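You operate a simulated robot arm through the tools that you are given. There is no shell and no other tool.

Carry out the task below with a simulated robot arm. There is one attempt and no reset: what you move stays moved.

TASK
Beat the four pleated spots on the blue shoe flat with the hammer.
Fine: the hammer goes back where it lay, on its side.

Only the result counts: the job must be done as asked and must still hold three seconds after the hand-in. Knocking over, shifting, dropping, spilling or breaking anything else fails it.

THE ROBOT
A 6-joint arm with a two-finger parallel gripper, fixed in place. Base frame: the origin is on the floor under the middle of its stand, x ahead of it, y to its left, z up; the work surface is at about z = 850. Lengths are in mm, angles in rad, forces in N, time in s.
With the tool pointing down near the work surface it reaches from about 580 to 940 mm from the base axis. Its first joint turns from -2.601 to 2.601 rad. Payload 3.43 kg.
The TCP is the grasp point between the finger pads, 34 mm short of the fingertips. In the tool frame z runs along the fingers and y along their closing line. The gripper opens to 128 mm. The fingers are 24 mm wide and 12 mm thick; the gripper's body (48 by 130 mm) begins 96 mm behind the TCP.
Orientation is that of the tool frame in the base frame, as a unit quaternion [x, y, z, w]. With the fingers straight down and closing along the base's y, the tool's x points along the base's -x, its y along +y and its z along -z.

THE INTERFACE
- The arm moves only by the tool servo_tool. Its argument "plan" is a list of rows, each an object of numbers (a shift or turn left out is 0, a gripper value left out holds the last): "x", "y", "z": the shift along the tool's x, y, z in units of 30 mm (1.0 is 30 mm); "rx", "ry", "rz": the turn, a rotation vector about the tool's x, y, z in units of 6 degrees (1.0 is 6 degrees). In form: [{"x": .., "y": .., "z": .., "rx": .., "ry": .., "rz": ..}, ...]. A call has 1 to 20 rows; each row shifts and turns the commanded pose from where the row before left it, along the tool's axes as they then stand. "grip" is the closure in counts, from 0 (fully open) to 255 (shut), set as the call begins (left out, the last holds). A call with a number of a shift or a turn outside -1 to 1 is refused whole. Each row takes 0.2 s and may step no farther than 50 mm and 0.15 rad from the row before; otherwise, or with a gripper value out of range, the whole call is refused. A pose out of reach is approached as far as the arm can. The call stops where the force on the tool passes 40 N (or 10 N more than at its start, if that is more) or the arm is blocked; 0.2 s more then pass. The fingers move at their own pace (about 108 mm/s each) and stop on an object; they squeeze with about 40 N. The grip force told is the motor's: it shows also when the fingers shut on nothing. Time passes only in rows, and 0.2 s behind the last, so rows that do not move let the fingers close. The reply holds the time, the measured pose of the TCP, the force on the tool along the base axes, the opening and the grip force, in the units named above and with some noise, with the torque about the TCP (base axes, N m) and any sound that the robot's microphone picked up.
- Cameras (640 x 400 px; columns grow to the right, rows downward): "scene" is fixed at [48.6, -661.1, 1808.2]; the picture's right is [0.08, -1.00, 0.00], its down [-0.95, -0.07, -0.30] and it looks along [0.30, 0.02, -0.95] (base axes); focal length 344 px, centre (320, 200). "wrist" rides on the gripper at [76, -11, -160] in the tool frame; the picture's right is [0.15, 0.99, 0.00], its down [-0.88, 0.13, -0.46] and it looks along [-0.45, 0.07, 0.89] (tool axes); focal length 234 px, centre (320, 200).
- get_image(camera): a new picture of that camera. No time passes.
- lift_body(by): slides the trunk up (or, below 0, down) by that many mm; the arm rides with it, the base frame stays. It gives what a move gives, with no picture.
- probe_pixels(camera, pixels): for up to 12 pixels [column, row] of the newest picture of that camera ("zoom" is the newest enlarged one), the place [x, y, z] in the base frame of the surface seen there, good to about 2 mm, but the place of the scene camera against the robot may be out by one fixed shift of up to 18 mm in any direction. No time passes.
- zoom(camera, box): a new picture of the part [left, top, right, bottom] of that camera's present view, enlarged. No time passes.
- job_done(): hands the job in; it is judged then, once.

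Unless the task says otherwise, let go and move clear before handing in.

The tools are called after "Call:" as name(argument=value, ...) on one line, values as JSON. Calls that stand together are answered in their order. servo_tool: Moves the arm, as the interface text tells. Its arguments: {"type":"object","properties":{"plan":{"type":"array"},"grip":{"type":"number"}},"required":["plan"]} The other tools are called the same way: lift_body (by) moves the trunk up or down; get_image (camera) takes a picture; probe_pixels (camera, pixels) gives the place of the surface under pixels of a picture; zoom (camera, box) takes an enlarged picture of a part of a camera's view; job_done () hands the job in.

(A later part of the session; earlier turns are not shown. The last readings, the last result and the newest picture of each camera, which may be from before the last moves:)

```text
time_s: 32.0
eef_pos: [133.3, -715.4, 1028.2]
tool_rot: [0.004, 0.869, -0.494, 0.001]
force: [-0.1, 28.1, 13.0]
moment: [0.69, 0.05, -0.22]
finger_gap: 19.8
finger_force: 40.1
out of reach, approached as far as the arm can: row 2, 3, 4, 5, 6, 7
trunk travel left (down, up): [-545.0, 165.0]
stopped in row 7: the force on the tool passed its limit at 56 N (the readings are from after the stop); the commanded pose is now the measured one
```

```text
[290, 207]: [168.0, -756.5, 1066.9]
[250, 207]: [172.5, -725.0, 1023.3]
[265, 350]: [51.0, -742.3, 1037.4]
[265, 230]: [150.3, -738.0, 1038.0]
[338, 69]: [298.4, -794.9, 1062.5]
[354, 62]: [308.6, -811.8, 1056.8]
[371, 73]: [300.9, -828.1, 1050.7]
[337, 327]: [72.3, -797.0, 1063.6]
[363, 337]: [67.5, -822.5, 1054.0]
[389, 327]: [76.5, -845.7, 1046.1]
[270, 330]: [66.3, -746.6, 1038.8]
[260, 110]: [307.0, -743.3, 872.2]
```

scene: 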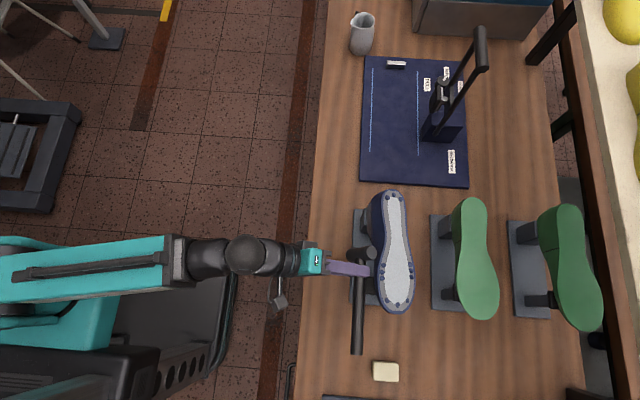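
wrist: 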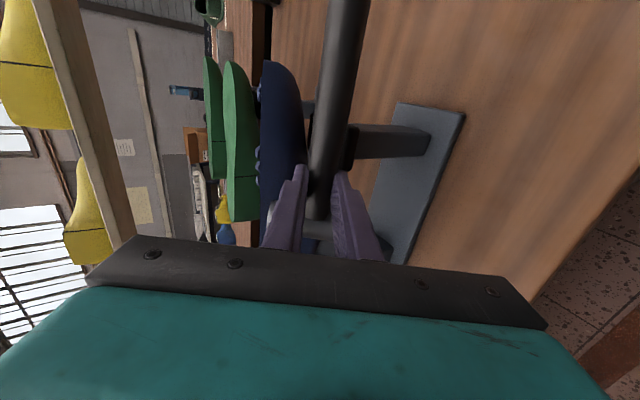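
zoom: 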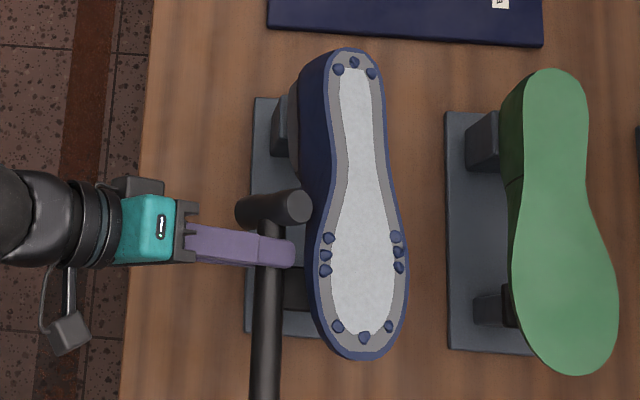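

The sole has rolled about 22° around the stand, with its left bumps at z≈1066 and right bumps at 1038. It still pushes back on the hammer with 28 N, and the base plate hasn't moved. I'll back off slowly by reversing the rotation while retreating in +y, so the shoe can return without a jerk.

Call:
servo_tool(plan=[{"rx": -0.25, "y": 0.06, "z": -0.1}, {"rx": -0.25, "y": 0.06, "z": -0.1}, {"rx": -0.25, "y": 0.065, "z": -0.098}, {"rx": -0.25, "y": 0.065, "z": -0.098}, {}])

Call:
zoom(camera="scene", box=[300, 170, 460, 330])

```text
time_s: 33.2
eef_pos: [134.5, -706.3, 1024.2]
tool_rot: [0.003, 0.895, -0.446, 0.002]
force: [-0.1, 0.1, -3.3]
moment: [0.01, -0.15, 0.0]
finger_gap: 19.3
finger_force: 40.1
trunk travel left (down, up): [-545.0, 165.0]
```

```text
2.50 times, centred on (380, 250) of scene
```

zoom: 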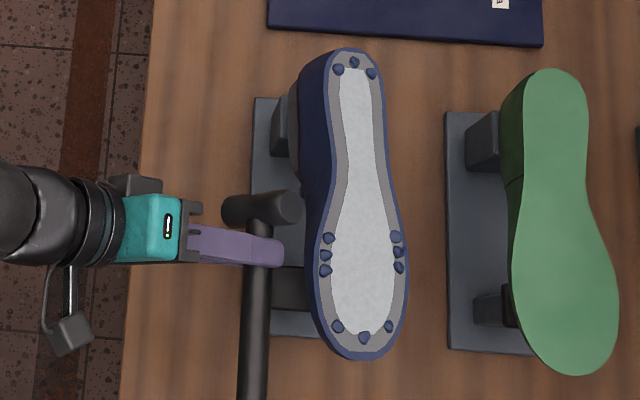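

The force is back to just the hammer's weight and the hammer is free, but the shoe stayed rolled over. I need to see how it sits on its stand.

Call:
get_image(camera="wrist")

Call:
zoom(camera="wrist", box=[220, 30, 460, 270])

```text
taken
```

wrist: 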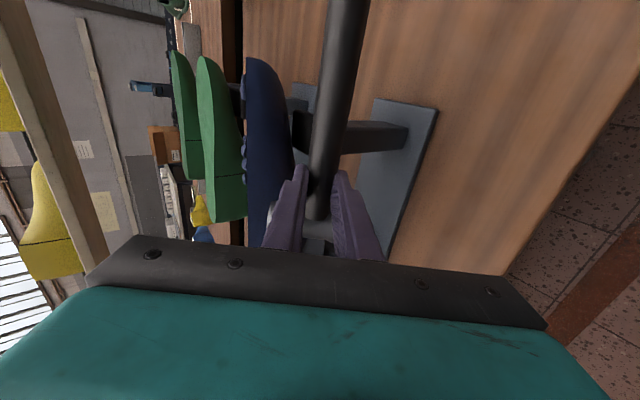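

```text
1.67 times, centred on (340, 150) of wrist
```

zoom: 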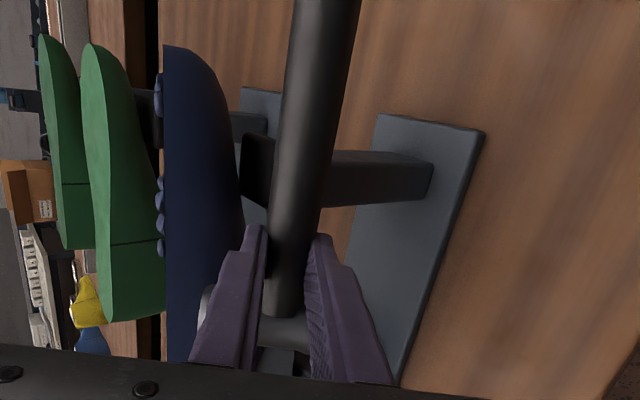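

Call:
zoom(camera="scene", box=[300, 170, 460, 330])

Call:
probe_pixels(camera="zoom", pixels=[[338, 69], [354, 62], [371, 73], [329, 238], [326, 254], [325, 270], [396, 237], [398, 252], [399, 266], [337, 327], [363, 337], [389, 327]])

Call:
probe_pixels(camera="zoom", pixels=[[360, 130], [360, 280], [300, 130], [310, 200], [290, 150], [285, 125], [275, 140], [290, 290], [285, 270], [255, 130], [255, 320], [305, 330]])

```text
2.50 times, centred on (380, 250) of scene
```

zoom: 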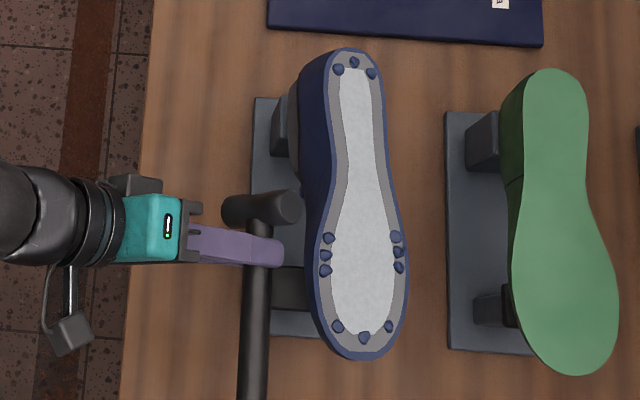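

```text
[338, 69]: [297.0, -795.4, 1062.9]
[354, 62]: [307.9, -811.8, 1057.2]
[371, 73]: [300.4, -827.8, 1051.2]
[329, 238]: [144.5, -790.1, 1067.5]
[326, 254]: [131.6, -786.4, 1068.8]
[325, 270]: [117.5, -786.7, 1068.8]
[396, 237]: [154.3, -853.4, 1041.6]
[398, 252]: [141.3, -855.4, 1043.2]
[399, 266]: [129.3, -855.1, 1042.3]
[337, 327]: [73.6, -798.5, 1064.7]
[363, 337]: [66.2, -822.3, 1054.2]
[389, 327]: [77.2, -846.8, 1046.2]
```

```text
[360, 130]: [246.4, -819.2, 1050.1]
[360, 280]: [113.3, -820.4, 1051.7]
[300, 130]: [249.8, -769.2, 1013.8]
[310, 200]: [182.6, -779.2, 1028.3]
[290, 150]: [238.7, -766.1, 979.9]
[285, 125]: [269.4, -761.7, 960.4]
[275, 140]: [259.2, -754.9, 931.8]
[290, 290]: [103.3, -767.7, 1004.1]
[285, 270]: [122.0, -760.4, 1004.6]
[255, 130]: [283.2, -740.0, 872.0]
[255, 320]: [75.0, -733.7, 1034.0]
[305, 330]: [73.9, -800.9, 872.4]
```

The shoe rests on two padded posts and has rolled about 20°, shifting roughly 35 mm in −y, with slight yaw. Before working on it I'll retreat the hammer further to get it completely clear.

Call:
servo_tool(plan=[{"rx": -0.5, "y": 0.14, "z": -0.187}, {"rx": -0.5, "y": 0.15, "z": -0.18}, {"rx": -0.5, "y": 0.16, "z": -0.173}, {"rx": -0.5, "y": 0.165, "z": -0.167}, {"rx": -0.5, "y": 0.17, "z": -0.16}, {"rx": -0.5, "y": 0.175, "z": -0.153}, {}])

Call:
get_image(camera="scene")

Call:
get_image(camera="wrist")

```text
time_s: 34.8
eef_pos: [133.4, -663.8, 1026.2]
tool_rot: [0.004, 0.954, -0.301, 0.001]
force: [-0.2, -0.1, -3.1]
moment: [0.08, -0.12, 0.0]
finger_gap: 19.7
finger_force: 40.0
trunk travel left (down, up): [-545.0, 165.0]
```

```text
taken
```

scene: 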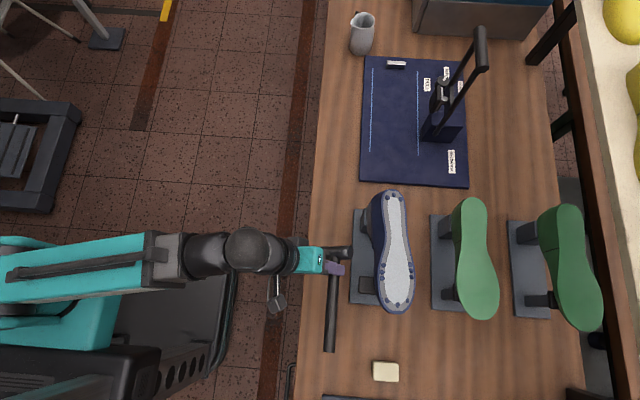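

```text
taken
```

wrist: 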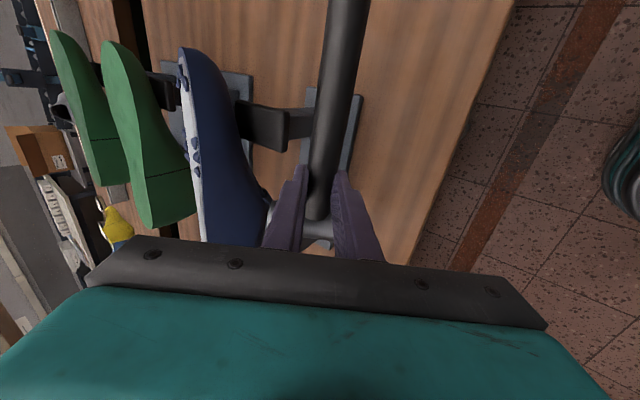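

Call:
zoom(camera="wrist", box=[150, 30, 390, 260])

Call:
zoom(camera="scene", box=[330, 175, 450, 325])

```text
1.74 times, centred on (270, 145) of wrist
```

zoom: 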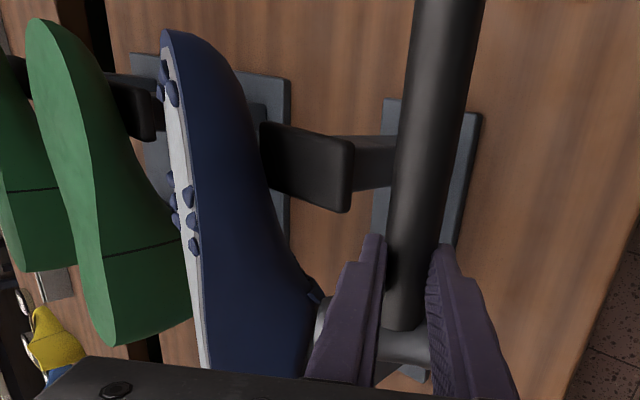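

```text
2.67 times, centred on (390, 250) of scene
```

zoom: 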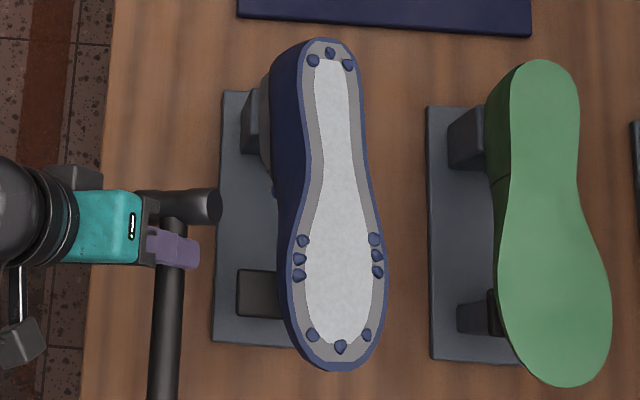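

The forefoot has slid partly off its padded post toward −y and must be pushed back. I can do that best with bare closed fingers, so I'll lay the hammer down first where I last picked it up (y≈-635), which leaves room for regrasping. First I'll turn upright again.

Call:
servo_tool(plan=[{"rx": -0.5}, {"rx": -0.8}, {"rx": -0.9}, {"rx": -0.9}, {"rx": -0.9}, {"rx": -0.9}, {"rx": -0.6}, {"rx": -0.34}, {}])

```text
time_s: 36.8
eef_pos: [134.5, -663.5, 1024.1]
tool_rot: [0.003, 1.0, -0.001, 0.003]
force: [0.8, 0.1, -3.0]
moment: [0.05, -0.14, 0.02]
finger_gap: 19.8
finger_force: 40.0
trunk travel left (down, up): [-545.0, 165.0]
```

Upright again with the hammer firm. I'll move over to y≈-636 and lower to just above the table.

Call:
servo_tool(plan=[{"x": 0.2, "y": 0.45}, {"x": 0.23, "y": 0.48}, {"z": 0.5}, {"z": 0.8}, {"z": 0.8}, {"z": 0.8}, {"z": 0.6}, {"z": 0.4}, {"z": 0.2}, {}])

Call:
get_image(camera="wrist")

```text
time_s: 39.0
eef_pos: [122.5, -635.7, 899.4]
tool_rot: [0.003, 1.0, 0.0, 0.003]
force: [-0.2, 0.4, -3.9]
moment: [0.0, -0.14, 0.05]
finger_gap: 19.7
finger_force: 40.3
trunk travel left (down, up): [-545.0, 165.0]
```

```text
taken
```

wrist: 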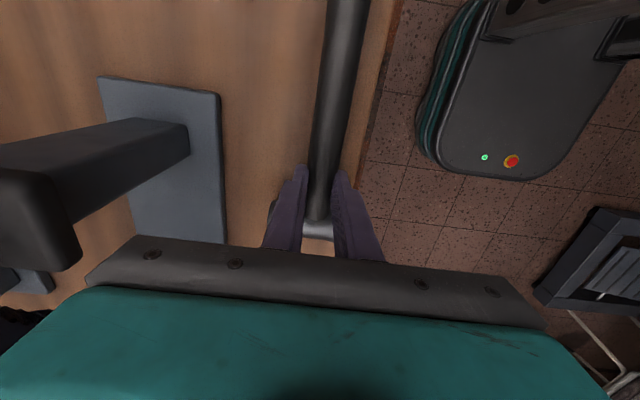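

The hammer is 13 mm above its resting height. I'll lower slowly until it touches, and then release.

Call:
servo_tool(plan=[{"z": 0.15}, {"z": 0.15}, {"z": 0.07}, {"z": 0.06}, {}])

```text
time_s: 40.2
eef_pos: [121.9, -635.2, 887.4]
tool_rot: [0.003, 1.0, 0.0, 0.003]
force: [-0.5, 1.0, -3.1]
moment: [0.01, -0.15, 0.01]
finger_gap: 19.5
finger_force: 40.0
trunk travel left (down, up): [-545.0, 165.0]
```

Call:
servo_tool(plan=[{"z": 0.03}, {"z": 0.03}, {}])

```text
time_s: 41.0
eef_pos: [122.0, -636.6, 887.1]
tool_rot: [0.003, 1.0, 0.0, 0.002]
force: [1.9, -0.5, 1.6]
moment: [0.08, 0.58, -0.01]
finger_gap: 19.5
finger_force: 39.6
trunk travel left (down, up): [-545.0, 165.0]
```

Contact with the table shows (Fz rose to +1.6 N). I'll open the fingers and rise.

Call:
servo_tool(plan=[{}, {}, {}], grip=150)

Call:
servo_tool(plan=[{"z": -0.3}, {"z": -0.8}, {"z": -0.9}, {"z": -0.9}, {"z": -0.9}, {"z": -0.9}, {}])

Call:
get_image(camera="wrist")

Call:
get_image(camera="scene")

```text
time_s: 41.8
eef_pos: [121.7, -636.2, 886.4]
tool_rot: [0.002, 1.0, 0.0, 0.003]
force: [0.3, -0.7, 0.0]
moment: [-0.01, -0.02, -0.02]
finger_gap: 52.8
finger_force: 0.0
trunk travel left (down, up): [-545.0, 165.0]
```

```text
time_s: 43.4
eef_pos: [120.0, -634.3, 1027.5]
tool_rot: [0.002, 1.0, 0.0, 0.002]
force: [-0.6, -0.4, -0.1]
moment: [0.02, -0.01, -0.01]
finger_gap: 52.8
finger_force: 0.1
trunk travel left (down, up): [-545.0, 165.0]
```

```text
taken
```

wrist: 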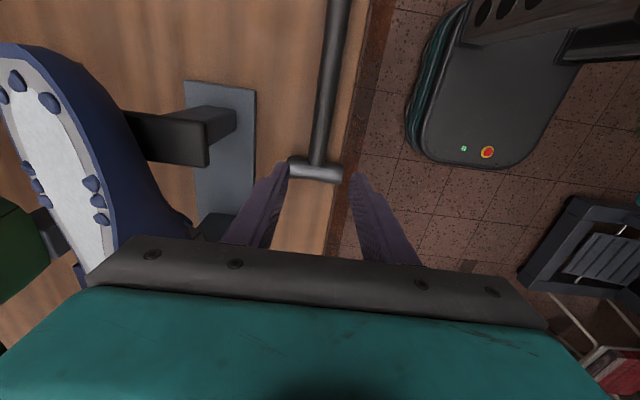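

```text
taken
```

scene: 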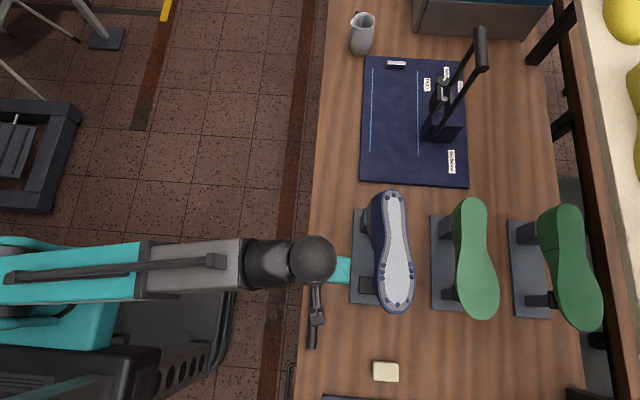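

The hammer rests flat on the table. Now I'll study the shoe and its posts in the wrist view (left part of the picture).

Call:
zoom(camera="wrist", box=[0, 30, 270, 260])

Call:
zoom(camera="scene", box=[330, 175, 480, 325])

```text
1.74 times, centred on (135, 145) of wrist
```

zoom: 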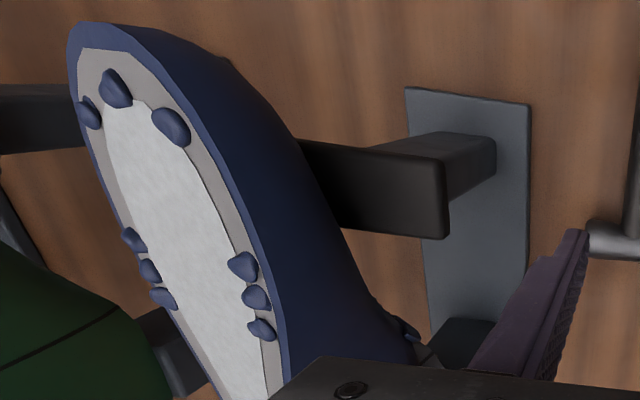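

```text
2.67 times, centred on (405, 250) of scene
```

zoom: 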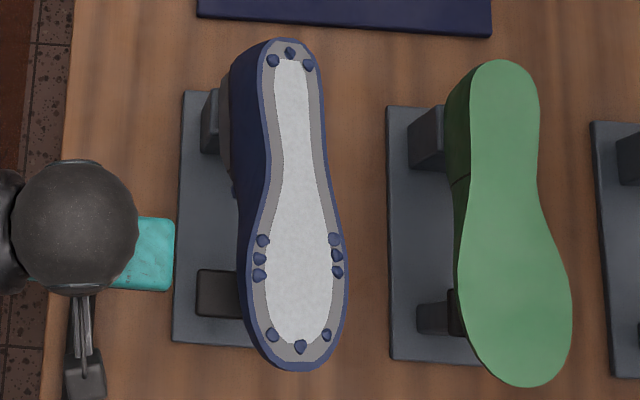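

Call:
probe_pixels(camera="zoom", pixels=[[200, 275], [235, 275], [200, 310], [238, 312], [215, 295], [210, 120], [225, 100], [224, 140], [230, 160], [235, 185], [190, 110], [190, 330]])

Call:
probe_pixels(camera="zoom", pixels=[[459, 230], [457, 260], [460, 200], [447, 150], [448, 110], [462, 300], [470, 340], [347, 260], [343, 230], [345, 300], [330, 180], [322, 130]])

Call:
probe_pixels(camera="zoom", pixels=[[252, 230], [248, 270], [250, 310], [260, 190], [262, 130], [245, 200], [240, 240], [245, 150], [250, 100], [283, 60], [290, 300], [290, 150]])

```text
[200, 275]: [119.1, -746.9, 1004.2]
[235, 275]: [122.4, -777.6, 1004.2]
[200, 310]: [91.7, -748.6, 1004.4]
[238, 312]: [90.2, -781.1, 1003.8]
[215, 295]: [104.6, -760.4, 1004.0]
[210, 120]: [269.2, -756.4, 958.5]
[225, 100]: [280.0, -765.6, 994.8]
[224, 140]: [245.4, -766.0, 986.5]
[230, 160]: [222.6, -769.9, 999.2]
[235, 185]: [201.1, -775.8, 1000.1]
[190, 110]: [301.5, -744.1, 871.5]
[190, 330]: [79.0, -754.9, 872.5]
```

```text
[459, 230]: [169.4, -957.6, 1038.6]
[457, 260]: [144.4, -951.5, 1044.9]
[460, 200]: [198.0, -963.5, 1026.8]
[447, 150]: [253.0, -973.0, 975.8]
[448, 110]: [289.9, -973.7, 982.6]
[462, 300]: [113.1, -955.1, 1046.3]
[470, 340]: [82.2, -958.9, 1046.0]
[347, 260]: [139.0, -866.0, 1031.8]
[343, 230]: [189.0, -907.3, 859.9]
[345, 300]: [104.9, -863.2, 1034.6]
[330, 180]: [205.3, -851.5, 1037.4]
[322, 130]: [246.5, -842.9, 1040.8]
```

```text
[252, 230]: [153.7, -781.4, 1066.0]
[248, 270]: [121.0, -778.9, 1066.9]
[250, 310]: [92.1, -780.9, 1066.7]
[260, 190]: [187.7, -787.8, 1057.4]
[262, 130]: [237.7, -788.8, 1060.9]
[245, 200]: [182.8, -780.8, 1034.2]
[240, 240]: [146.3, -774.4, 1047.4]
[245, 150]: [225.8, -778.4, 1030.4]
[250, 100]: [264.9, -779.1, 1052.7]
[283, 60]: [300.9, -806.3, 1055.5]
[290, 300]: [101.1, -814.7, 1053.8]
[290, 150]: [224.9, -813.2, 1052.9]
```

The forefoot pad top is at z≈993.5 and reaches from y≈-732 to about −804, so the shoe now sits on its right edge. The blue sole's right edge is at y≈-855, and the green shoe starts at y≈-940. I need to know the arm's geometry better before reaching there, so I'll probe the arm.

Call:
get_image(camera="scene")

Call:
probe_pixels(camera="scene", pixels=[[5, 270], [40, 270], [80, 268], [120, 265], [150, 262], [190, 258], [230, 255], [265, 260], [312, 258], [60, 310], [20, 330], [90, 330]])

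Call:
probe_pixels(camera="scene", pixels=[[5, 240], [5, 295], [40, 245], [135, 245], [135, 290], [40, 350], [90, 360], [5, 320], [5, 380], [130, 320], [345, 270], [318, 318]])

```text
taken
```

scene: 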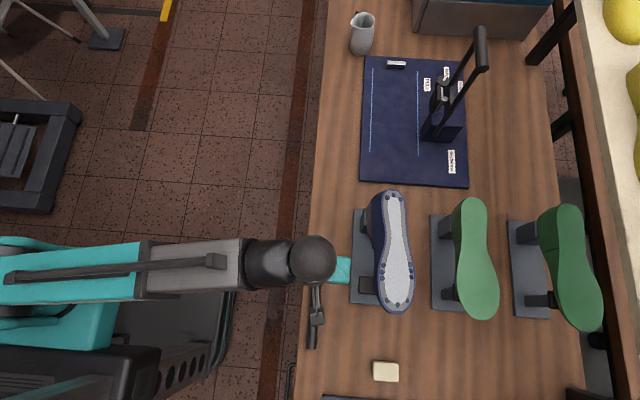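

```text
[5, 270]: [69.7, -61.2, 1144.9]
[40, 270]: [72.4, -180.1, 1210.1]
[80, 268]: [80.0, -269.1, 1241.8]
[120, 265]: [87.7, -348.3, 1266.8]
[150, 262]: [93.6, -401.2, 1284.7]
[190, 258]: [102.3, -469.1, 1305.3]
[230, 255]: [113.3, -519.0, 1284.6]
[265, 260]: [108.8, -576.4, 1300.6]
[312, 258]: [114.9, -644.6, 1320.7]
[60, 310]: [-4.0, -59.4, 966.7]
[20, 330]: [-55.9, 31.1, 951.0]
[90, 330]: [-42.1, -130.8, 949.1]
```

```text
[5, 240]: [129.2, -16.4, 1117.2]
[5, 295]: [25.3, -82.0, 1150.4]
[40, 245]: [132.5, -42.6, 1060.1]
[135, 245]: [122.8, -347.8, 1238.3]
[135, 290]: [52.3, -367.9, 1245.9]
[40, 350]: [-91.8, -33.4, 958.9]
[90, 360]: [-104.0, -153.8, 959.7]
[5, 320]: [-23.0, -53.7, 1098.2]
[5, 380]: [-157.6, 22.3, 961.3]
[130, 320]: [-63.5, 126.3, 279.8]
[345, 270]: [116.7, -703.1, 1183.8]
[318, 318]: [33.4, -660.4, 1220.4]
```

The limits seen so far suggest the trunk at full height suits a far reach with the tool down. The plan is to raise the trunk, close the fingers, travel high over the blue shoe to y≈-895, and later descend in the 85 mm gap to nudge the shoe back in +y.

Call:
lift_body(by=165)

Call:
servo_tool(plan=[{"x": -0.3, "y": -0.5}, {"x": -0.3, "y": -0.9}, {"y": -0.9}, {"y": -0.9}, {"y": -0.9}, {"y": -0.9}, {"y": -0.9}, {"y": -0.9}, {"y": -0.9}, {"y": -0.9}, {}], grip=255)

Call:
get_image(camera="wrist")

Call:
get_image(camera="scene")

```text
time_s: 45.3
eef_pos: [119.6, -633.5, 1193.0]
tool_rot: [0.003, 1.0, -0.001, 0.003]
force: [0.6, 0.4, 0.1]
moment: [0.02, 0.02, 0.01]
finger_gap: 52.6
finger_force: 0.0
trunk travel left (down, up): [-710.0, 0.0]
```

```text
time_s: 47.7
eef_pos: [136.8, -870.0, 1190.3]
tool_rot: [0.002, 1.0, -0.002, 0.003]
force: [-0.3, 0.0, -0.3]
moment: [-0.04, 0.02, 0.02]
finger_gap: 0.1
finger_force: 33.5
out of reach, approached as far as the arm can: row 10
trunk travel left (down, up): [-710.0, 0.0]
```

```text
taken
```

wrist: 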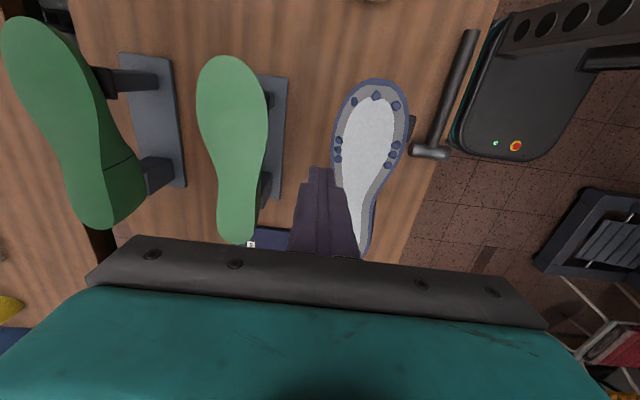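

```text
taken
```

scene: 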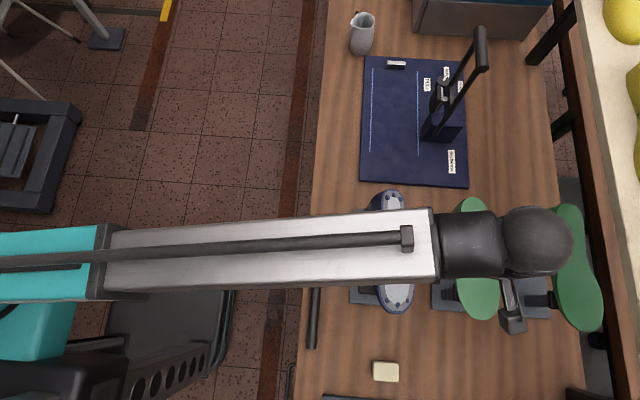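

The pose (137,-870,1190) is the outer limit at this height; it reaches further lower down. I'll descend some, shift to y≈-895, then check the gap with the wrist camera.

Call:
servo_tool(plan=[{"z": 0.8}, {"z": 0.9}, {"z": 0.8}, {"y": -0.42}, {"y": -0.42}, {}])

Call:
get_image(camera="wrist")

```text
time_s: 49.1
eef_pos: [134.2, -884.4, 1113.0]
tool_rot: [0.003, 1.0, -0.002, 0.003]
force: [-0.5, -0.2, -0.7]
moment: [-0.01, -0.03, -0.01]
finger_gap: 0.0
finger_force: 33.0
out of reach, approached as far as the arm can: row 5
trunk travel left (down, up): [-710.0, 0.0]
```

```text
taken
```

wrist: 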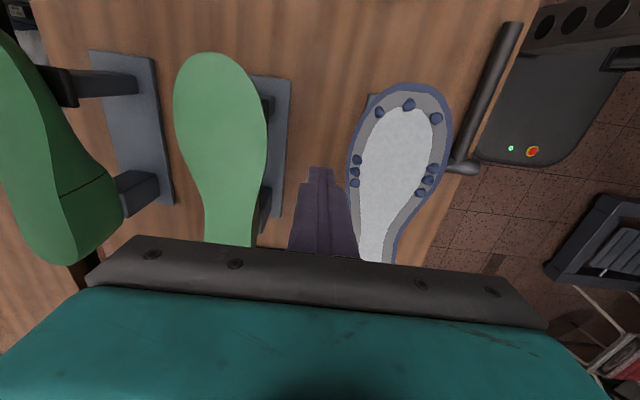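

Call:
zoom(camera="wrist", box=[230, 70, 470, 260])

Call:
probe_pixels(camera="wrist", pixels=[[350, 185], [348, 165], [350, 145], [356, 160], [355, 171], [355, 183], [435, 168], [428, 181], [421, 194], [267, 150], [265, 180], [408, 104]])

```text
2.11 times, centred on (350, 165) of wrist
```

zoom: 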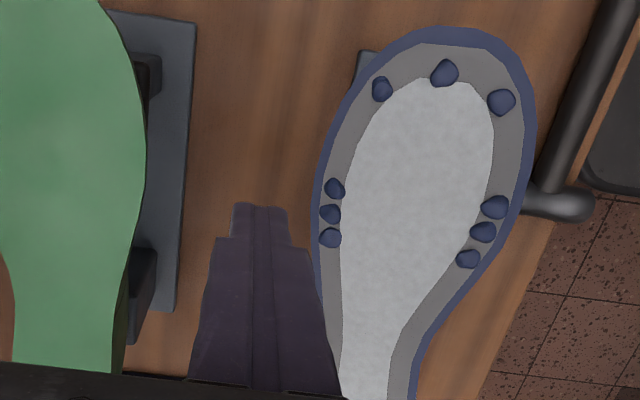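

```text
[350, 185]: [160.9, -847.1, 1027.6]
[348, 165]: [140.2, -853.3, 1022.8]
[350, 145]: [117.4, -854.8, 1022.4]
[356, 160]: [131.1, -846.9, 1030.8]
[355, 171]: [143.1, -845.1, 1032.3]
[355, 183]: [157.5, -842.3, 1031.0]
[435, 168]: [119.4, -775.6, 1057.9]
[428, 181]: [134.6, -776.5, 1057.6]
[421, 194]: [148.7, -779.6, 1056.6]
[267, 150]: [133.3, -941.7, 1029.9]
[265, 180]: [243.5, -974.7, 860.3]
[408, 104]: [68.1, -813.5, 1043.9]
```

The blue shoe's right edge is at y≈-854, z≈1022; the fingers (y −872 to −896) are in the free gap. I'll descend so the tips reach z≈1003.

Call:
servo_tool(plan=[{"z": 0.6}, {"z": 0.8}, {"z": 0.8}, {"z": 0.33}, {}])

Call:
get_image(camera="wrist")

```text
time_s: 50.3
eef_pos: [134.7, -887.9, 1034.7]
tool_rot: [0.003, 1.0, -0.001, 0.002]
force: [-0.8, -0.8, 0.8]
moment: [-0.03, 0.01, -0.01]
finger_gap: 0.3
finger_force: 32.8
trunk travel left (down, up): [-710.0, 0.0]
```

```text
taken
```

wrist: 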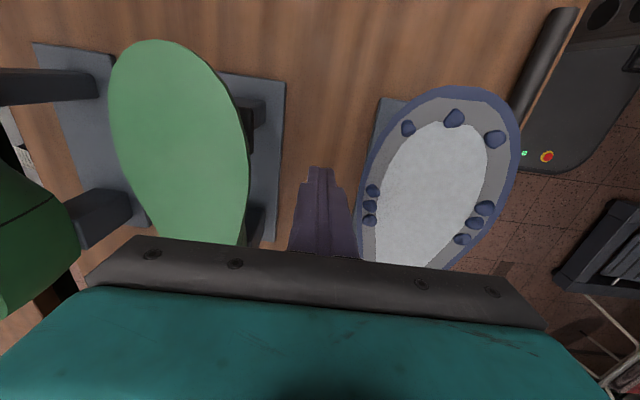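

Fingers are in the gap with about 20 mm to the shoe edge. I'll close in and begin nudging gently in +y.

Call:
servo_tool(plan=[{"y": 0.3}, {"y": 0.3}, {"y": 0.1}, {"y": 0.1}, {"y": 0.1}, {"y": 0.1}, {}])

Call:
zoom(camera="wrist", box=[230, 70, 530, 260])

```text
time_s: 51.9
eef_pos: [133.2, -856.5, 1036.1]
tool_rot: [0.003, 1.0, 0.0, 0.003]
force: [-0.2, 0.7, -0.4]
moment: [0.02, -0.02, 0.01]
finger_gap: 0.0
finger_force: 33.0
trunk travel left (down, up): [-710.0, 0.0]
```

```text
2.11 times, centred on (380, 165) of wrist
```

zoom: 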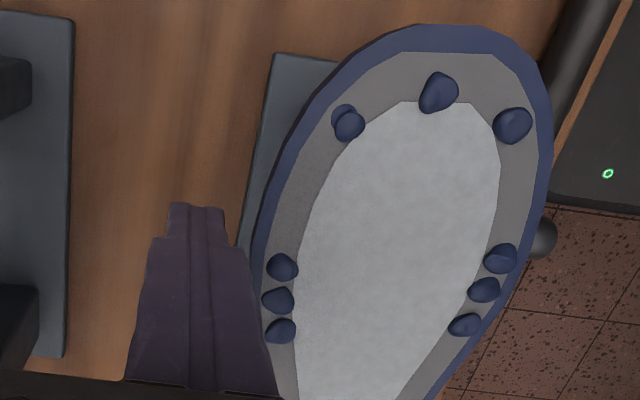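

No contact force yet at y=-856.5. I'll continue in 3 mm steps.

Call:
servo_tool(plan=[{"y": 0.1}, {"y": 0.1}, {"y": 0.1}, {}])

Call:
zoom(camera="wrist", box=[230, 70, 530, 260])

```text
time_s: 52.9
eef_pos: [133.6, -846.3, 1036.2]
tool_rot: [0.002, 1.0, 0.0, 0.002]
force: [-0.2, -1.0, -0.8]
moment: [-0.03, 0.0, 0.01]
finger_gap: 0.0
finger_force: 33.7
trunk travel left (down, up): [-710.0, 0.0]
```

```text
2.11 times, centred on (380, 165) of wrist
```

zoom: 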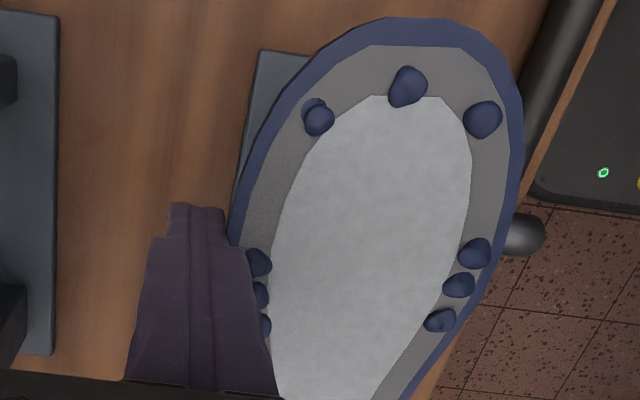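

Call:
probe_pixels(camera="zoom", pixels=[[476, 253], [460, 284], [440, 321], [260, 263], [407, 86], [482, 118], [319, 118], [237, 240], [215, 225], [340, 250]])

Call:
servo_tool(plan=[{"y": 0.1}, {"y": 0.1}, {}])

Call:
zoom(camera="wrist", box=[230, 70, 530, 260])

```text
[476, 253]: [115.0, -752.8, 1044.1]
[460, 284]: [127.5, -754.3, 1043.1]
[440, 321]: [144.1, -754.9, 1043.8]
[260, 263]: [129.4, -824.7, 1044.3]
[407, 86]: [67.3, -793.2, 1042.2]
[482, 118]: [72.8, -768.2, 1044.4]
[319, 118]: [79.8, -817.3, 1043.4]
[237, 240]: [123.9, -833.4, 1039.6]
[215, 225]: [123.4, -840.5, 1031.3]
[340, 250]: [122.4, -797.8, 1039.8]
```

```text
time_s: 53.7
eef_pos: [133.8, -840.5, 1036.8]
tool_rot: [0.002, 1.0, -0.001, 0.003]
force: [-1.5, -1.3, 0.7]
moment: [0.03, 0.01, 0.05]
finger_gap: 0.0
finger_force: 32.9
trunk travel left (down, up): [-710.0, 0.0]
```

```text
2.11 times, centred on (380, 165) of wrist
```

zoom: 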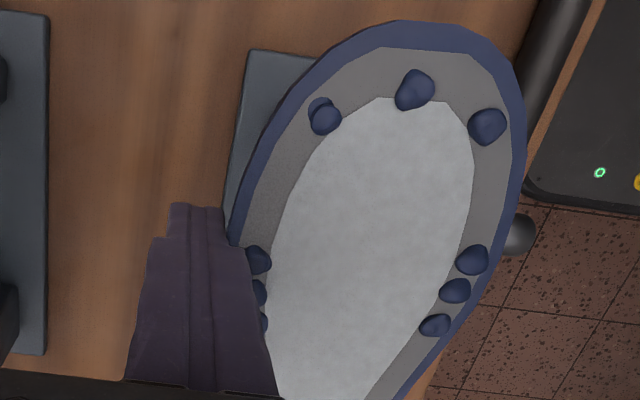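

The shoe has rolled back level with its bumps all at z≈1043–1044. About 20 mm of sideways shift remained, and I've pushed 6 mm since. I'll re-measure.

Call:
probe_pixels(camera="zoom", pixels=[[472, 260], [455, 290], [436, 325], [260, 260], [415, 90], [488, 127], [325, 118], [340, 250], [430, 200], [350, 120]])

Call:
zoom(camera="scene", box=[310, 170, 470, 330])

```text
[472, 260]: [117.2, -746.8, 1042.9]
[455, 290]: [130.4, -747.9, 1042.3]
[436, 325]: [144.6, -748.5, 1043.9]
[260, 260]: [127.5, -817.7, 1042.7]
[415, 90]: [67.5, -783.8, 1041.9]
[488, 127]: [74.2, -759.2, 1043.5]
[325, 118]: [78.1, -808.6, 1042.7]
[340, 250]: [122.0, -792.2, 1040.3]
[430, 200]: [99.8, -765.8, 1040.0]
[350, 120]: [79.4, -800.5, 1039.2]
```

```text
2.50 times, centred on (390, 250) of scene
```

zoom: 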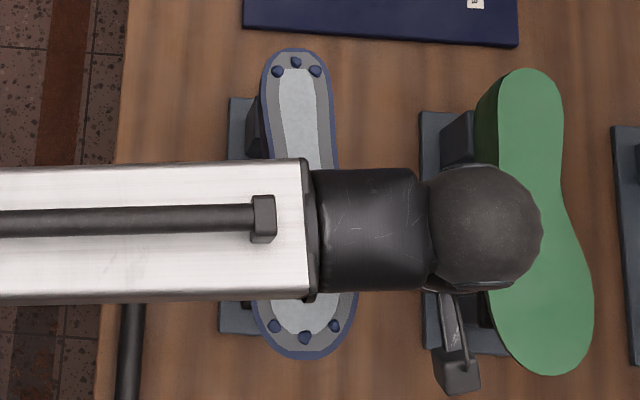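

Call:
probe_pixels(camera="zoom", pixels=[[278, 71], [296, 62], [315, 71], [275, 325], [305, 337], [335, 325], [300, 110], [235, 110], [225, 320]])

```text
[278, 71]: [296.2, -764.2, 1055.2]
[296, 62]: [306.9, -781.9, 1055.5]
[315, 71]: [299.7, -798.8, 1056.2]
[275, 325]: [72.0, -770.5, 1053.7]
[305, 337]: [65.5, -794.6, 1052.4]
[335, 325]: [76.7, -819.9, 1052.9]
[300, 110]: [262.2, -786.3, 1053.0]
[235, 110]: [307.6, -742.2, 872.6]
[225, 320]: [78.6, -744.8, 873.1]
```

The heel is exactly back (its bumps match the first probes within 1 mm). Only the toe is still 16.5 mm off, a yaw about the heel, so I need about 11 mm more push at x=134. I'll do 9 mm first.

Call:
servo_tool(plan=[{"y": 0.1}, {"y": 0.1}, {"y": 0.1}, {}])

Call:
zoom(camera="scene", box=[310, 170, 470, 330])

Call:
zoom(camera="wrist", box=[230, 70, 530, 260])

```text
time_s: 54.7
eef_pos: [134.3, -830.6, 1037.6]
tool_rot: [0.003, 1.0, 0.0, 0.003]
force: [-1.0, 0.1, -0.2]
moment: [0.0, -0.04, 0.0]
finger_gap: 0.0
finger_force: 33.4
trunk travel left (down, up): [-710.0, 0.0]
```

```text
2.50 times, centred on (390, 250) of scene
```

zoom: 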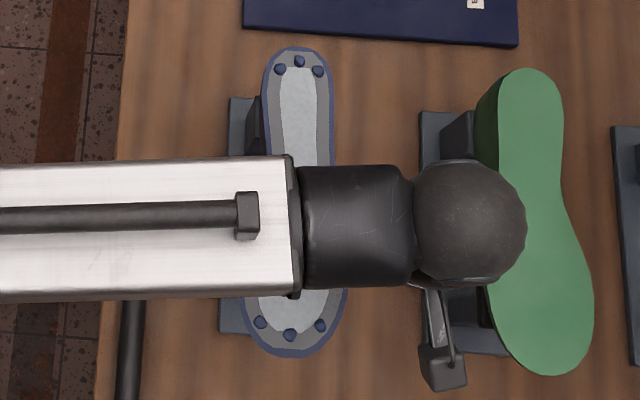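

```text
2.11 times, centred on (380, 165) of wrist
```

zoom: 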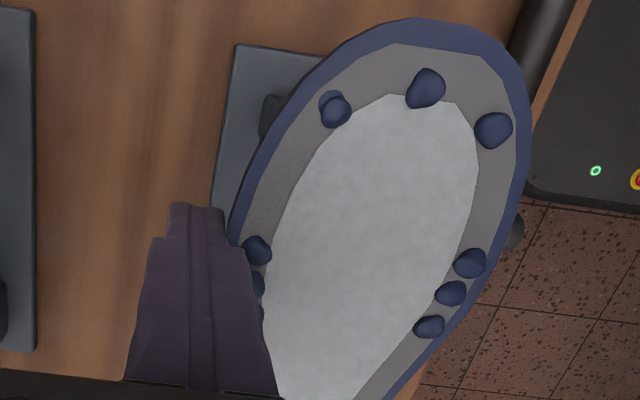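

Call:
probe_pixels(camera="zoom", pixels=[[470, 263], [452, 293], [430, 327], [258, 250], [426, 88], [493, 129], [336, 112], [340, 250]])

Call:
zoom(camera="scene", box=[310, 170, 470, 330])

Call:
probe_pixels(camera="zoom", pixels=[[281, 70], [300, 62], [318, 72], [261, 321], [290, 336], [320, 326]])

```text
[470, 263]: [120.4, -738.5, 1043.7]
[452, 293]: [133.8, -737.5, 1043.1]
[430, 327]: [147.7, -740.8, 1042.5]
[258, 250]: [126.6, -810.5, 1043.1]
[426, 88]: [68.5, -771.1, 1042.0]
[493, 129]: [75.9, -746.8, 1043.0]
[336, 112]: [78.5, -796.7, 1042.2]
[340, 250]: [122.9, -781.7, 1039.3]
```

```text
2.50 times, centred on (390, 250) of scene
```

zoom: 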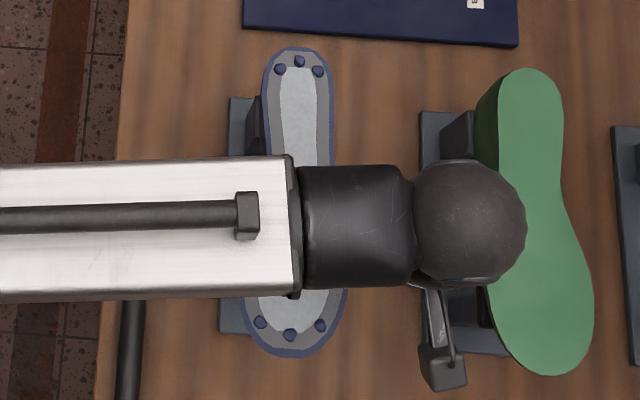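

```text
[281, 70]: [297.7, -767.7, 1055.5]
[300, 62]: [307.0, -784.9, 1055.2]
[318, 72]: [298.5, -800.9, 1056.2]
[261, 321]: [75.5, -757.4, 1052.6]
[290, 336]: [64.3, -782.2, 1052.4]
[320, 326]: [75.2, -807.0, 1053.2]
```

The yaw is restored. All bumps now sit a uniform ~4 mm short of the original (y −3 to −5). One small push nearer the middle of the shoe (x≈200) would fix that, so I'll back off and move there.

Call:
servo_tool(plan=[{"y": -0.4}, {"x": -0.8}, {"x": -0.8}, {"x": -0.6}, {}])

Call:
get_image(camera="wrist")

Call:
zoom(camera="scene", box=[310, 170, 470, 330])

```text
time_s: 55.9
eef_pos: [199.5, -844.3, 1036.5]
tool_rot: [0.002, 1.0, 0.001, 0.003]
force: [0.5, 0.0, 0.6]
moment: [0.0, 0.0, 0.02]
finger_gap: 0.2
finger_force: 33.0
trunk travel left (down, up): [-710.0, 0.0]
```

```text
taken
```

wrist: 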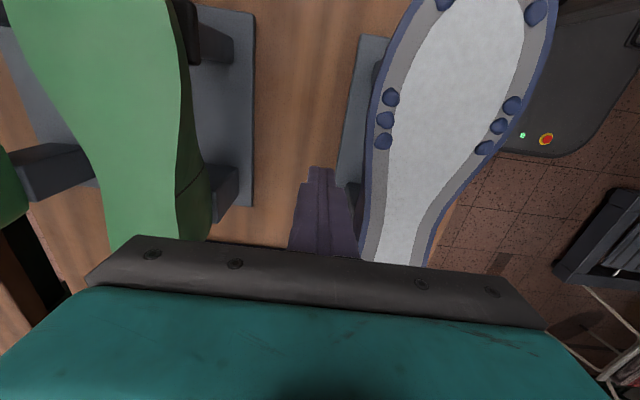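

```text
2.50 times, centred on (390, 250) of scene
```

zoom: 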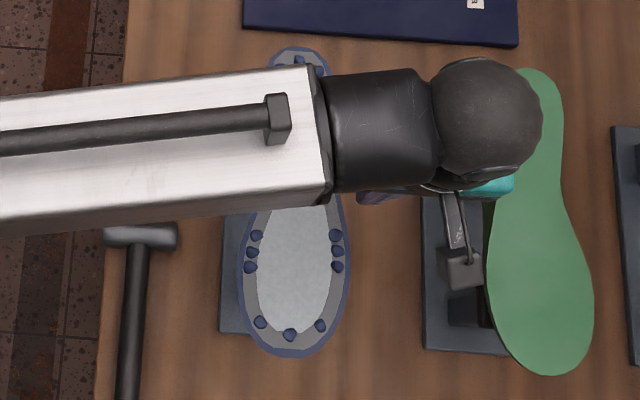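

Call:
probe_pixels(camera="wrist", pixels=[[362, 210], [365, 190], [360, 235], [391, 97], [386, 119], [383, 141], [513, 105], [498, 126], [484, 148], [337, 180]])

Call:
probe_pixels(camera="zoom", pixels=[[256, 236], [252, 252], [250, 267], [335, 234], [337, 251], [338, 267], [261, 322], [290, 335], [320, 326]])

```text
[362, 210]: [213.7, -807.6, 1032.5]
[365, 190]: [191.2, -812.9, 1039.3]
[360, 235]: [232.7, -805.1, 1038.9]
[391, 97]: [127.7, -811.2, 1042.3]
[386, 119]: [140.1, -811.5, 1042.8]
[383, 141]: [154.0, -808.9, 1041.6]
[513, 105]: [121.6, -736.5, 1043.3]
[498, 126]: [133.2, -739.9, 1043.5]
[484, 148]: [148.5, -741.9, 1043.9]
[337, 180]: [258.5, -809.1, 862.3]
```

```text
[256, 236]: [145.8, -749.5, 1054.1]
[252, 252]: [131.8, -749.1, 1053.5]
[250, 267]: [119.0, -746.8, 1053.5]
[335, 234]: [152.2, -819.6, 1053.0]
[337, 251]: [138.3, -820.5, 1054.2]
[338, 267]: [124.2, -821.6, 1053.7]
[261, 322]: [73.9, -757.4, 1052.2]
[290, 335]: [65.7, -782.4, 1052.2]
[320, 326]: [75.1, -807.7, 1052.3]
```

At x≈200 the sole's right edge is at y≈-811, so contact should come at TCP y≈-822. I'll push to about −818.5 for the last 3.7 mm.

Call:
servo_tool(plan=[{"y": 0.35}, {"y": 0.3}, {"y": 0.1}, {"y": 0.1}, {}])

Call:
zoom(camera="scene", box=[310, 170, 470, 330])

Call:
probe_pixels(camera="zoom", pixels=[[256, 236], [252, 252], [250, 267], [335, 234], [337, 251], [338, 267], [261, 322], [290, 335], [320, 326]])

Call:
get_image(camera="wrist")

```text
time_s: 57.1
eef_pos: [199.4, -818.1, 1036.2]
tool_rot: [0.001, 1.0, -0.002, 0.003]
force: [-0.3, -1.8, 1.1]
moment: [0.01, 0.02, 0.01]
finger_gap: 0.0
finger_force: 33.4
trunk travel left (down, up): [-710.0, 0.0]
```

```text
2.50 times, centred on (390, 250) of scene
```

zoom: 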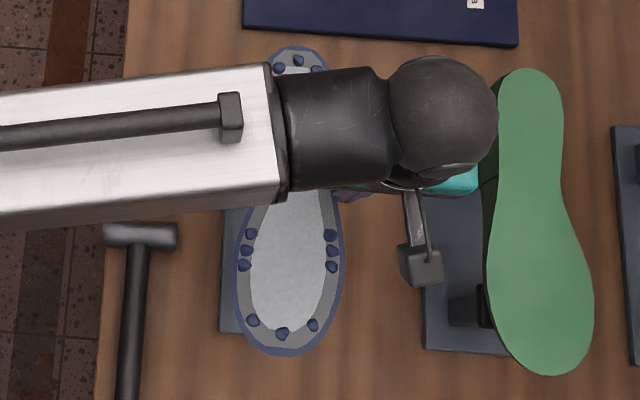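

```text
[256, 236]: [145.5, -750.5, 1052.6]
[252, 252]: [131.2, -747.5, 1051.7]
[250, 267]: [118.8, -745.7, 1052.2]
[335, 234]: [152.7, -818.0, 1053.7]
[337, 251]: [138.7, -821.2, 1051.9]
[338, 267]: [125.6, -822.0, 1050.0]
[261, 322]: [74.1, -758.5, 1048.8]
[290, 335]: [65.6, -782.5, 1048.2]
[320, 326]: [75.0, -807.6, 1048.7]
```

```text
taken
```

wrist: 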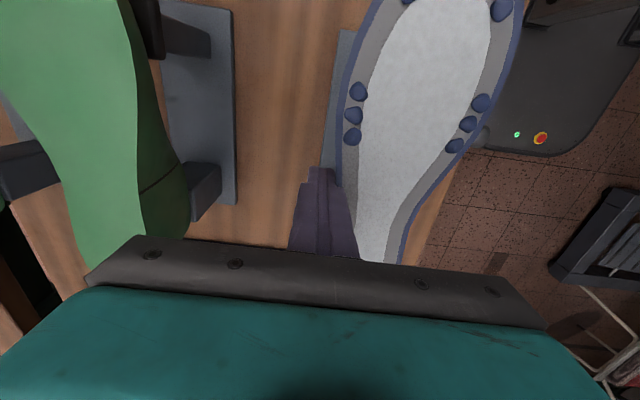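

Call:
probe_pixels(camera="zoom", pixels=[[251, 234], [247, 250], [244, 265], [330, 234], [332, 252], [332, 267], [252, 320], [282, 333], [313, 325], [279, 68], [298, 60]])

Call:
probe_pixels(camera="wrist", pixels=[[358, 91], [353, 115], [352, 136], [481, 103], [468, 125], [455, 147], [420, 100]])

```text
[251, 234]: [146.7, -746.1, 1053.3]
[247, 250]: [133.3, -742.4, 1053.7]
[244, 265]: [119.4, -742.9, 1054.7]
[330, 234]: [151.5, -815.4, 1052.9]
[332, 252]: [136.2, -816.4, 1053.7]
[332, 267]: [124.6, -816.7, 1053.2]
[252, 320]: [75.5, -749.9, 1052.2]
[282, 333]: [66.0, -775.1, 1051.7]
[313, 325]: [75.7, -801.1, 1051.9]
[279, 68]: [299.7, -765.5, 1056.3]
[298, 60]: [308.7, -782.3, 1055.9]
```

```text
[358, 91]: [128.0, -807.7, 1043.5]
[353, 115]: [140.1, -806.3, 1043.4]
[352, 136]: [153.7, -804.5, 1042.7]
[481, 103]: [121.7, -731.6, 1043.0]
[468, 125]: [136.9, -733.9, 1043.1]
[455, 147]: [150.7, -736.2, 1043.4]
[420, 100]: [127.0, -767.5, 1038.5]
```

The shoe is back within 1–3 mm everywhere, level at z≈1043. The arm pictures also show the forearm telescopes, which explains the reach limits (extension about 530–903 mm). I'll back away and rise, then rehearse the strike pose with empty fingers high above the shoe.

Call:
servo_tool(plan=[{"y": -0.4}, {"y": -0.4}, {"z": -0.7}, {"z": -1}, {"z": -1}, {"z": -1}, {"z": -1}, {"z": -0.4}, {}])

Call:
zoom(camera="scene", box=[310, 170, 470, 330])

```text
time_s: 59.1
eef_pos: [200.2, -841.9, 1190.2]
tool_rot: [0.002, 1.0, 0.0, 0.001]
force: [-0.1, 0.7, 0.7]
moment: [0.01, -0.01, 0.01]
finger_gap: 0.5
finger_force: 33.1
trunk travel left (down, up): [-710.0, 0.0]
```

```text
2.50 times, centred on (390, 250) of scene
```

zoom: 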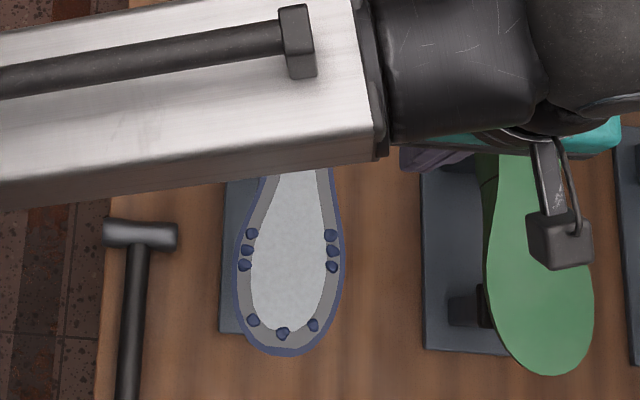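

The shoe is standing level and clear. Now I'll move back over the near side at z≈1190 and turn the tool to 35°, rehearsing.

Call:
servo_tool(plan=[{"x": 0.67, "y": 0.95}, {"x": 0.67, "y": 0.95}, {"x": 0.67, "y": 0.95}, {"x": 0.67, "y": 0.95}, {"x": 0.67, "y": 0.95}, {"rx": 0.833}, {"rx": 0.833}, {"rx": 0.833}, {"rx": 0.833}, {"rx": 0.833}, {"rx": 0.833}, {"rx": 0.833}, {}])

Call:
lift_body(by=-80)

```text
time_s: 61.9
eef_pos: [99.5, -699.4, 1188.4]
tool_rot: [0.003, 0.953, -0.302, 0.002]
force: [-0.5, -0.2, -0.6]
moment: [-0.05, 0.04, 0.03]
finger_gap: 0.0
finger_force: 32.7
trunk travel left (down, up): [-710.0, 0.0]
```

```text
time_s: 63.1
eef_pos: [98.1, -698.4, 1110.0]
tool_rot: [0.003, 0.954, -0.301, 0.002]
force: [-0.6, 0.6, -0.2]
moment: [-0.01, 0.03, -0.02]
finger_gap: 0.1
finger_force: 33.0
trunk travel left (down, up): [-630.0, 80.0]
```

No reach flags so far. I'll alternate raising the arm and lowering the trunk to bring the shoulder down while the tool stays high.

Call:
servo_tool(plan=[{"y": -0.637, "z": -0.91}, {"y": -0.637, "z": -0.91}, {"y": -0.637, "z": -0.91}, {}])

Call:
lift_body(by=-100)

Call:
servo_tool(plan=[{"y": -0.637, "z": -0.91}, {"y": -0.637, "z": -0.91}, {"y": -0.637, "z": -0.91}, {}])

Call:
lift_body(by=-60)

```text
time_s: 64.1
eef_pos: [99.9, -696.7, 1208.0]
tool_rot: [0.003, 0.954, -0.301, 0.001]
force: [-0.4, 0.7, -0.5]
moment: [-0.01, 0.0, 0.01]
finger_gap: 0.1
finger_force: 32.2
trunk travel left (down, up): [-630.0, 80.0]
```

```text
time_s: 65.4
eef_pos: [100.0, -697.3, 1109.6]
tool_rot: [0.004, 0.954, -0.301, 0.001]
force: [-0.4, 0.6, -0.3]
moment: [0.02, -0.01, 0.02]
finger_gap: 0.0
finger_force: 33.0
trunk travel left (down, up): [-530.0, 180.0]
```

```text
time_s: 66.4
eef_pos: [101.1, -698.4, 1209.7]
tool_rot: [0.003, 0.953, -0.302, 0.002]
force: [0.1, 0.3, -0.7]
moment: [-0.01, 0.0, 0.0]
finger_gap: 0.2
finger_force: 33.1
trunk travel left (down, up): [-530.0, 180.0]
```

```text
time_s: 67.4
eef_pos: [100.8, -698.4, 1149.4]
tool_rot: [0.003, 0.954, -0.3, 0.002]
force: [-0.4, 0.1, 0.6]
moment: [0.01, -0.02, 0.01]
finger_gap: 0.0
finger_force: 33.0
trunk travel left (down, up): [-470.0, 240.0]
```

Good, still no flags with the trunk at −205. Now I'll complete the rotation to horizontal while easing outward to y≈-749, well above the shoe.

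Call:
servo_tool(plan=[{"rx": 0.833, "y": -0.12, "z": 0.1}, {"rx": 0.833, "y": -0.11, "z": 0.11}, {"rx": 0.833, "y": -0.1, "z": 0.12}, {"rx": 0.833, "y": -0.09, "z": 0.13}, {"rx": 0.833, "y": -0.08, "z": 0.13}, {"rx": 0.833, "y": -0.07, "z": 0.14}, {"rx": 0.833, "y": -0.05, "z": 0.14}, {"rx": 0.833, "y": -0.04, "z": 0.15}, {"rx": 0.833, "y": -0.03, "z": 0.15}, {"rx": 0.833, "y": -0.01, "z": 0.15}, {"rx": 0.84, "y": 0, "z": 0.15}, {}])

Call:
get_image(camera="scene")

Call:
get_image(camera="wrist")

```text
time_s: 70.0
eef_pos: [100.2, -750.3, 1144.4]
tool_rot: [-0.004, -0.705, 0.709, 0.0]
force: [-0.9, -0.1, 0.2]
moment: [-0.01, -0.02, -0.03]
finger_gap: 0.0
finger_force: 32.7
trunk travel left (down, up): [-470.0, 240.0]
```

```text
taken
```

scene: 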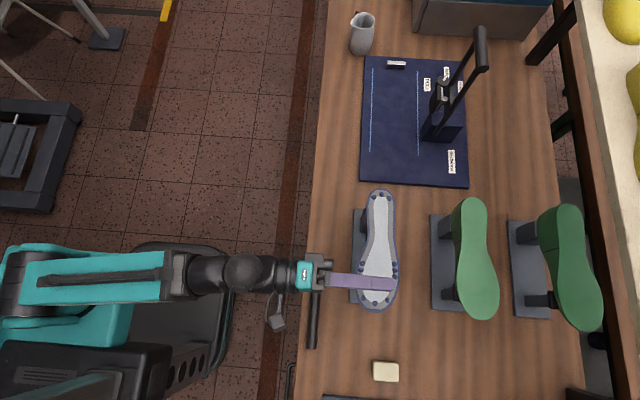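

```text
taken
```

wrist: 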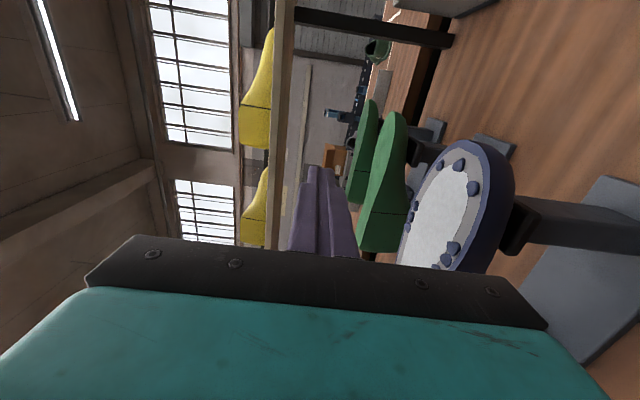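

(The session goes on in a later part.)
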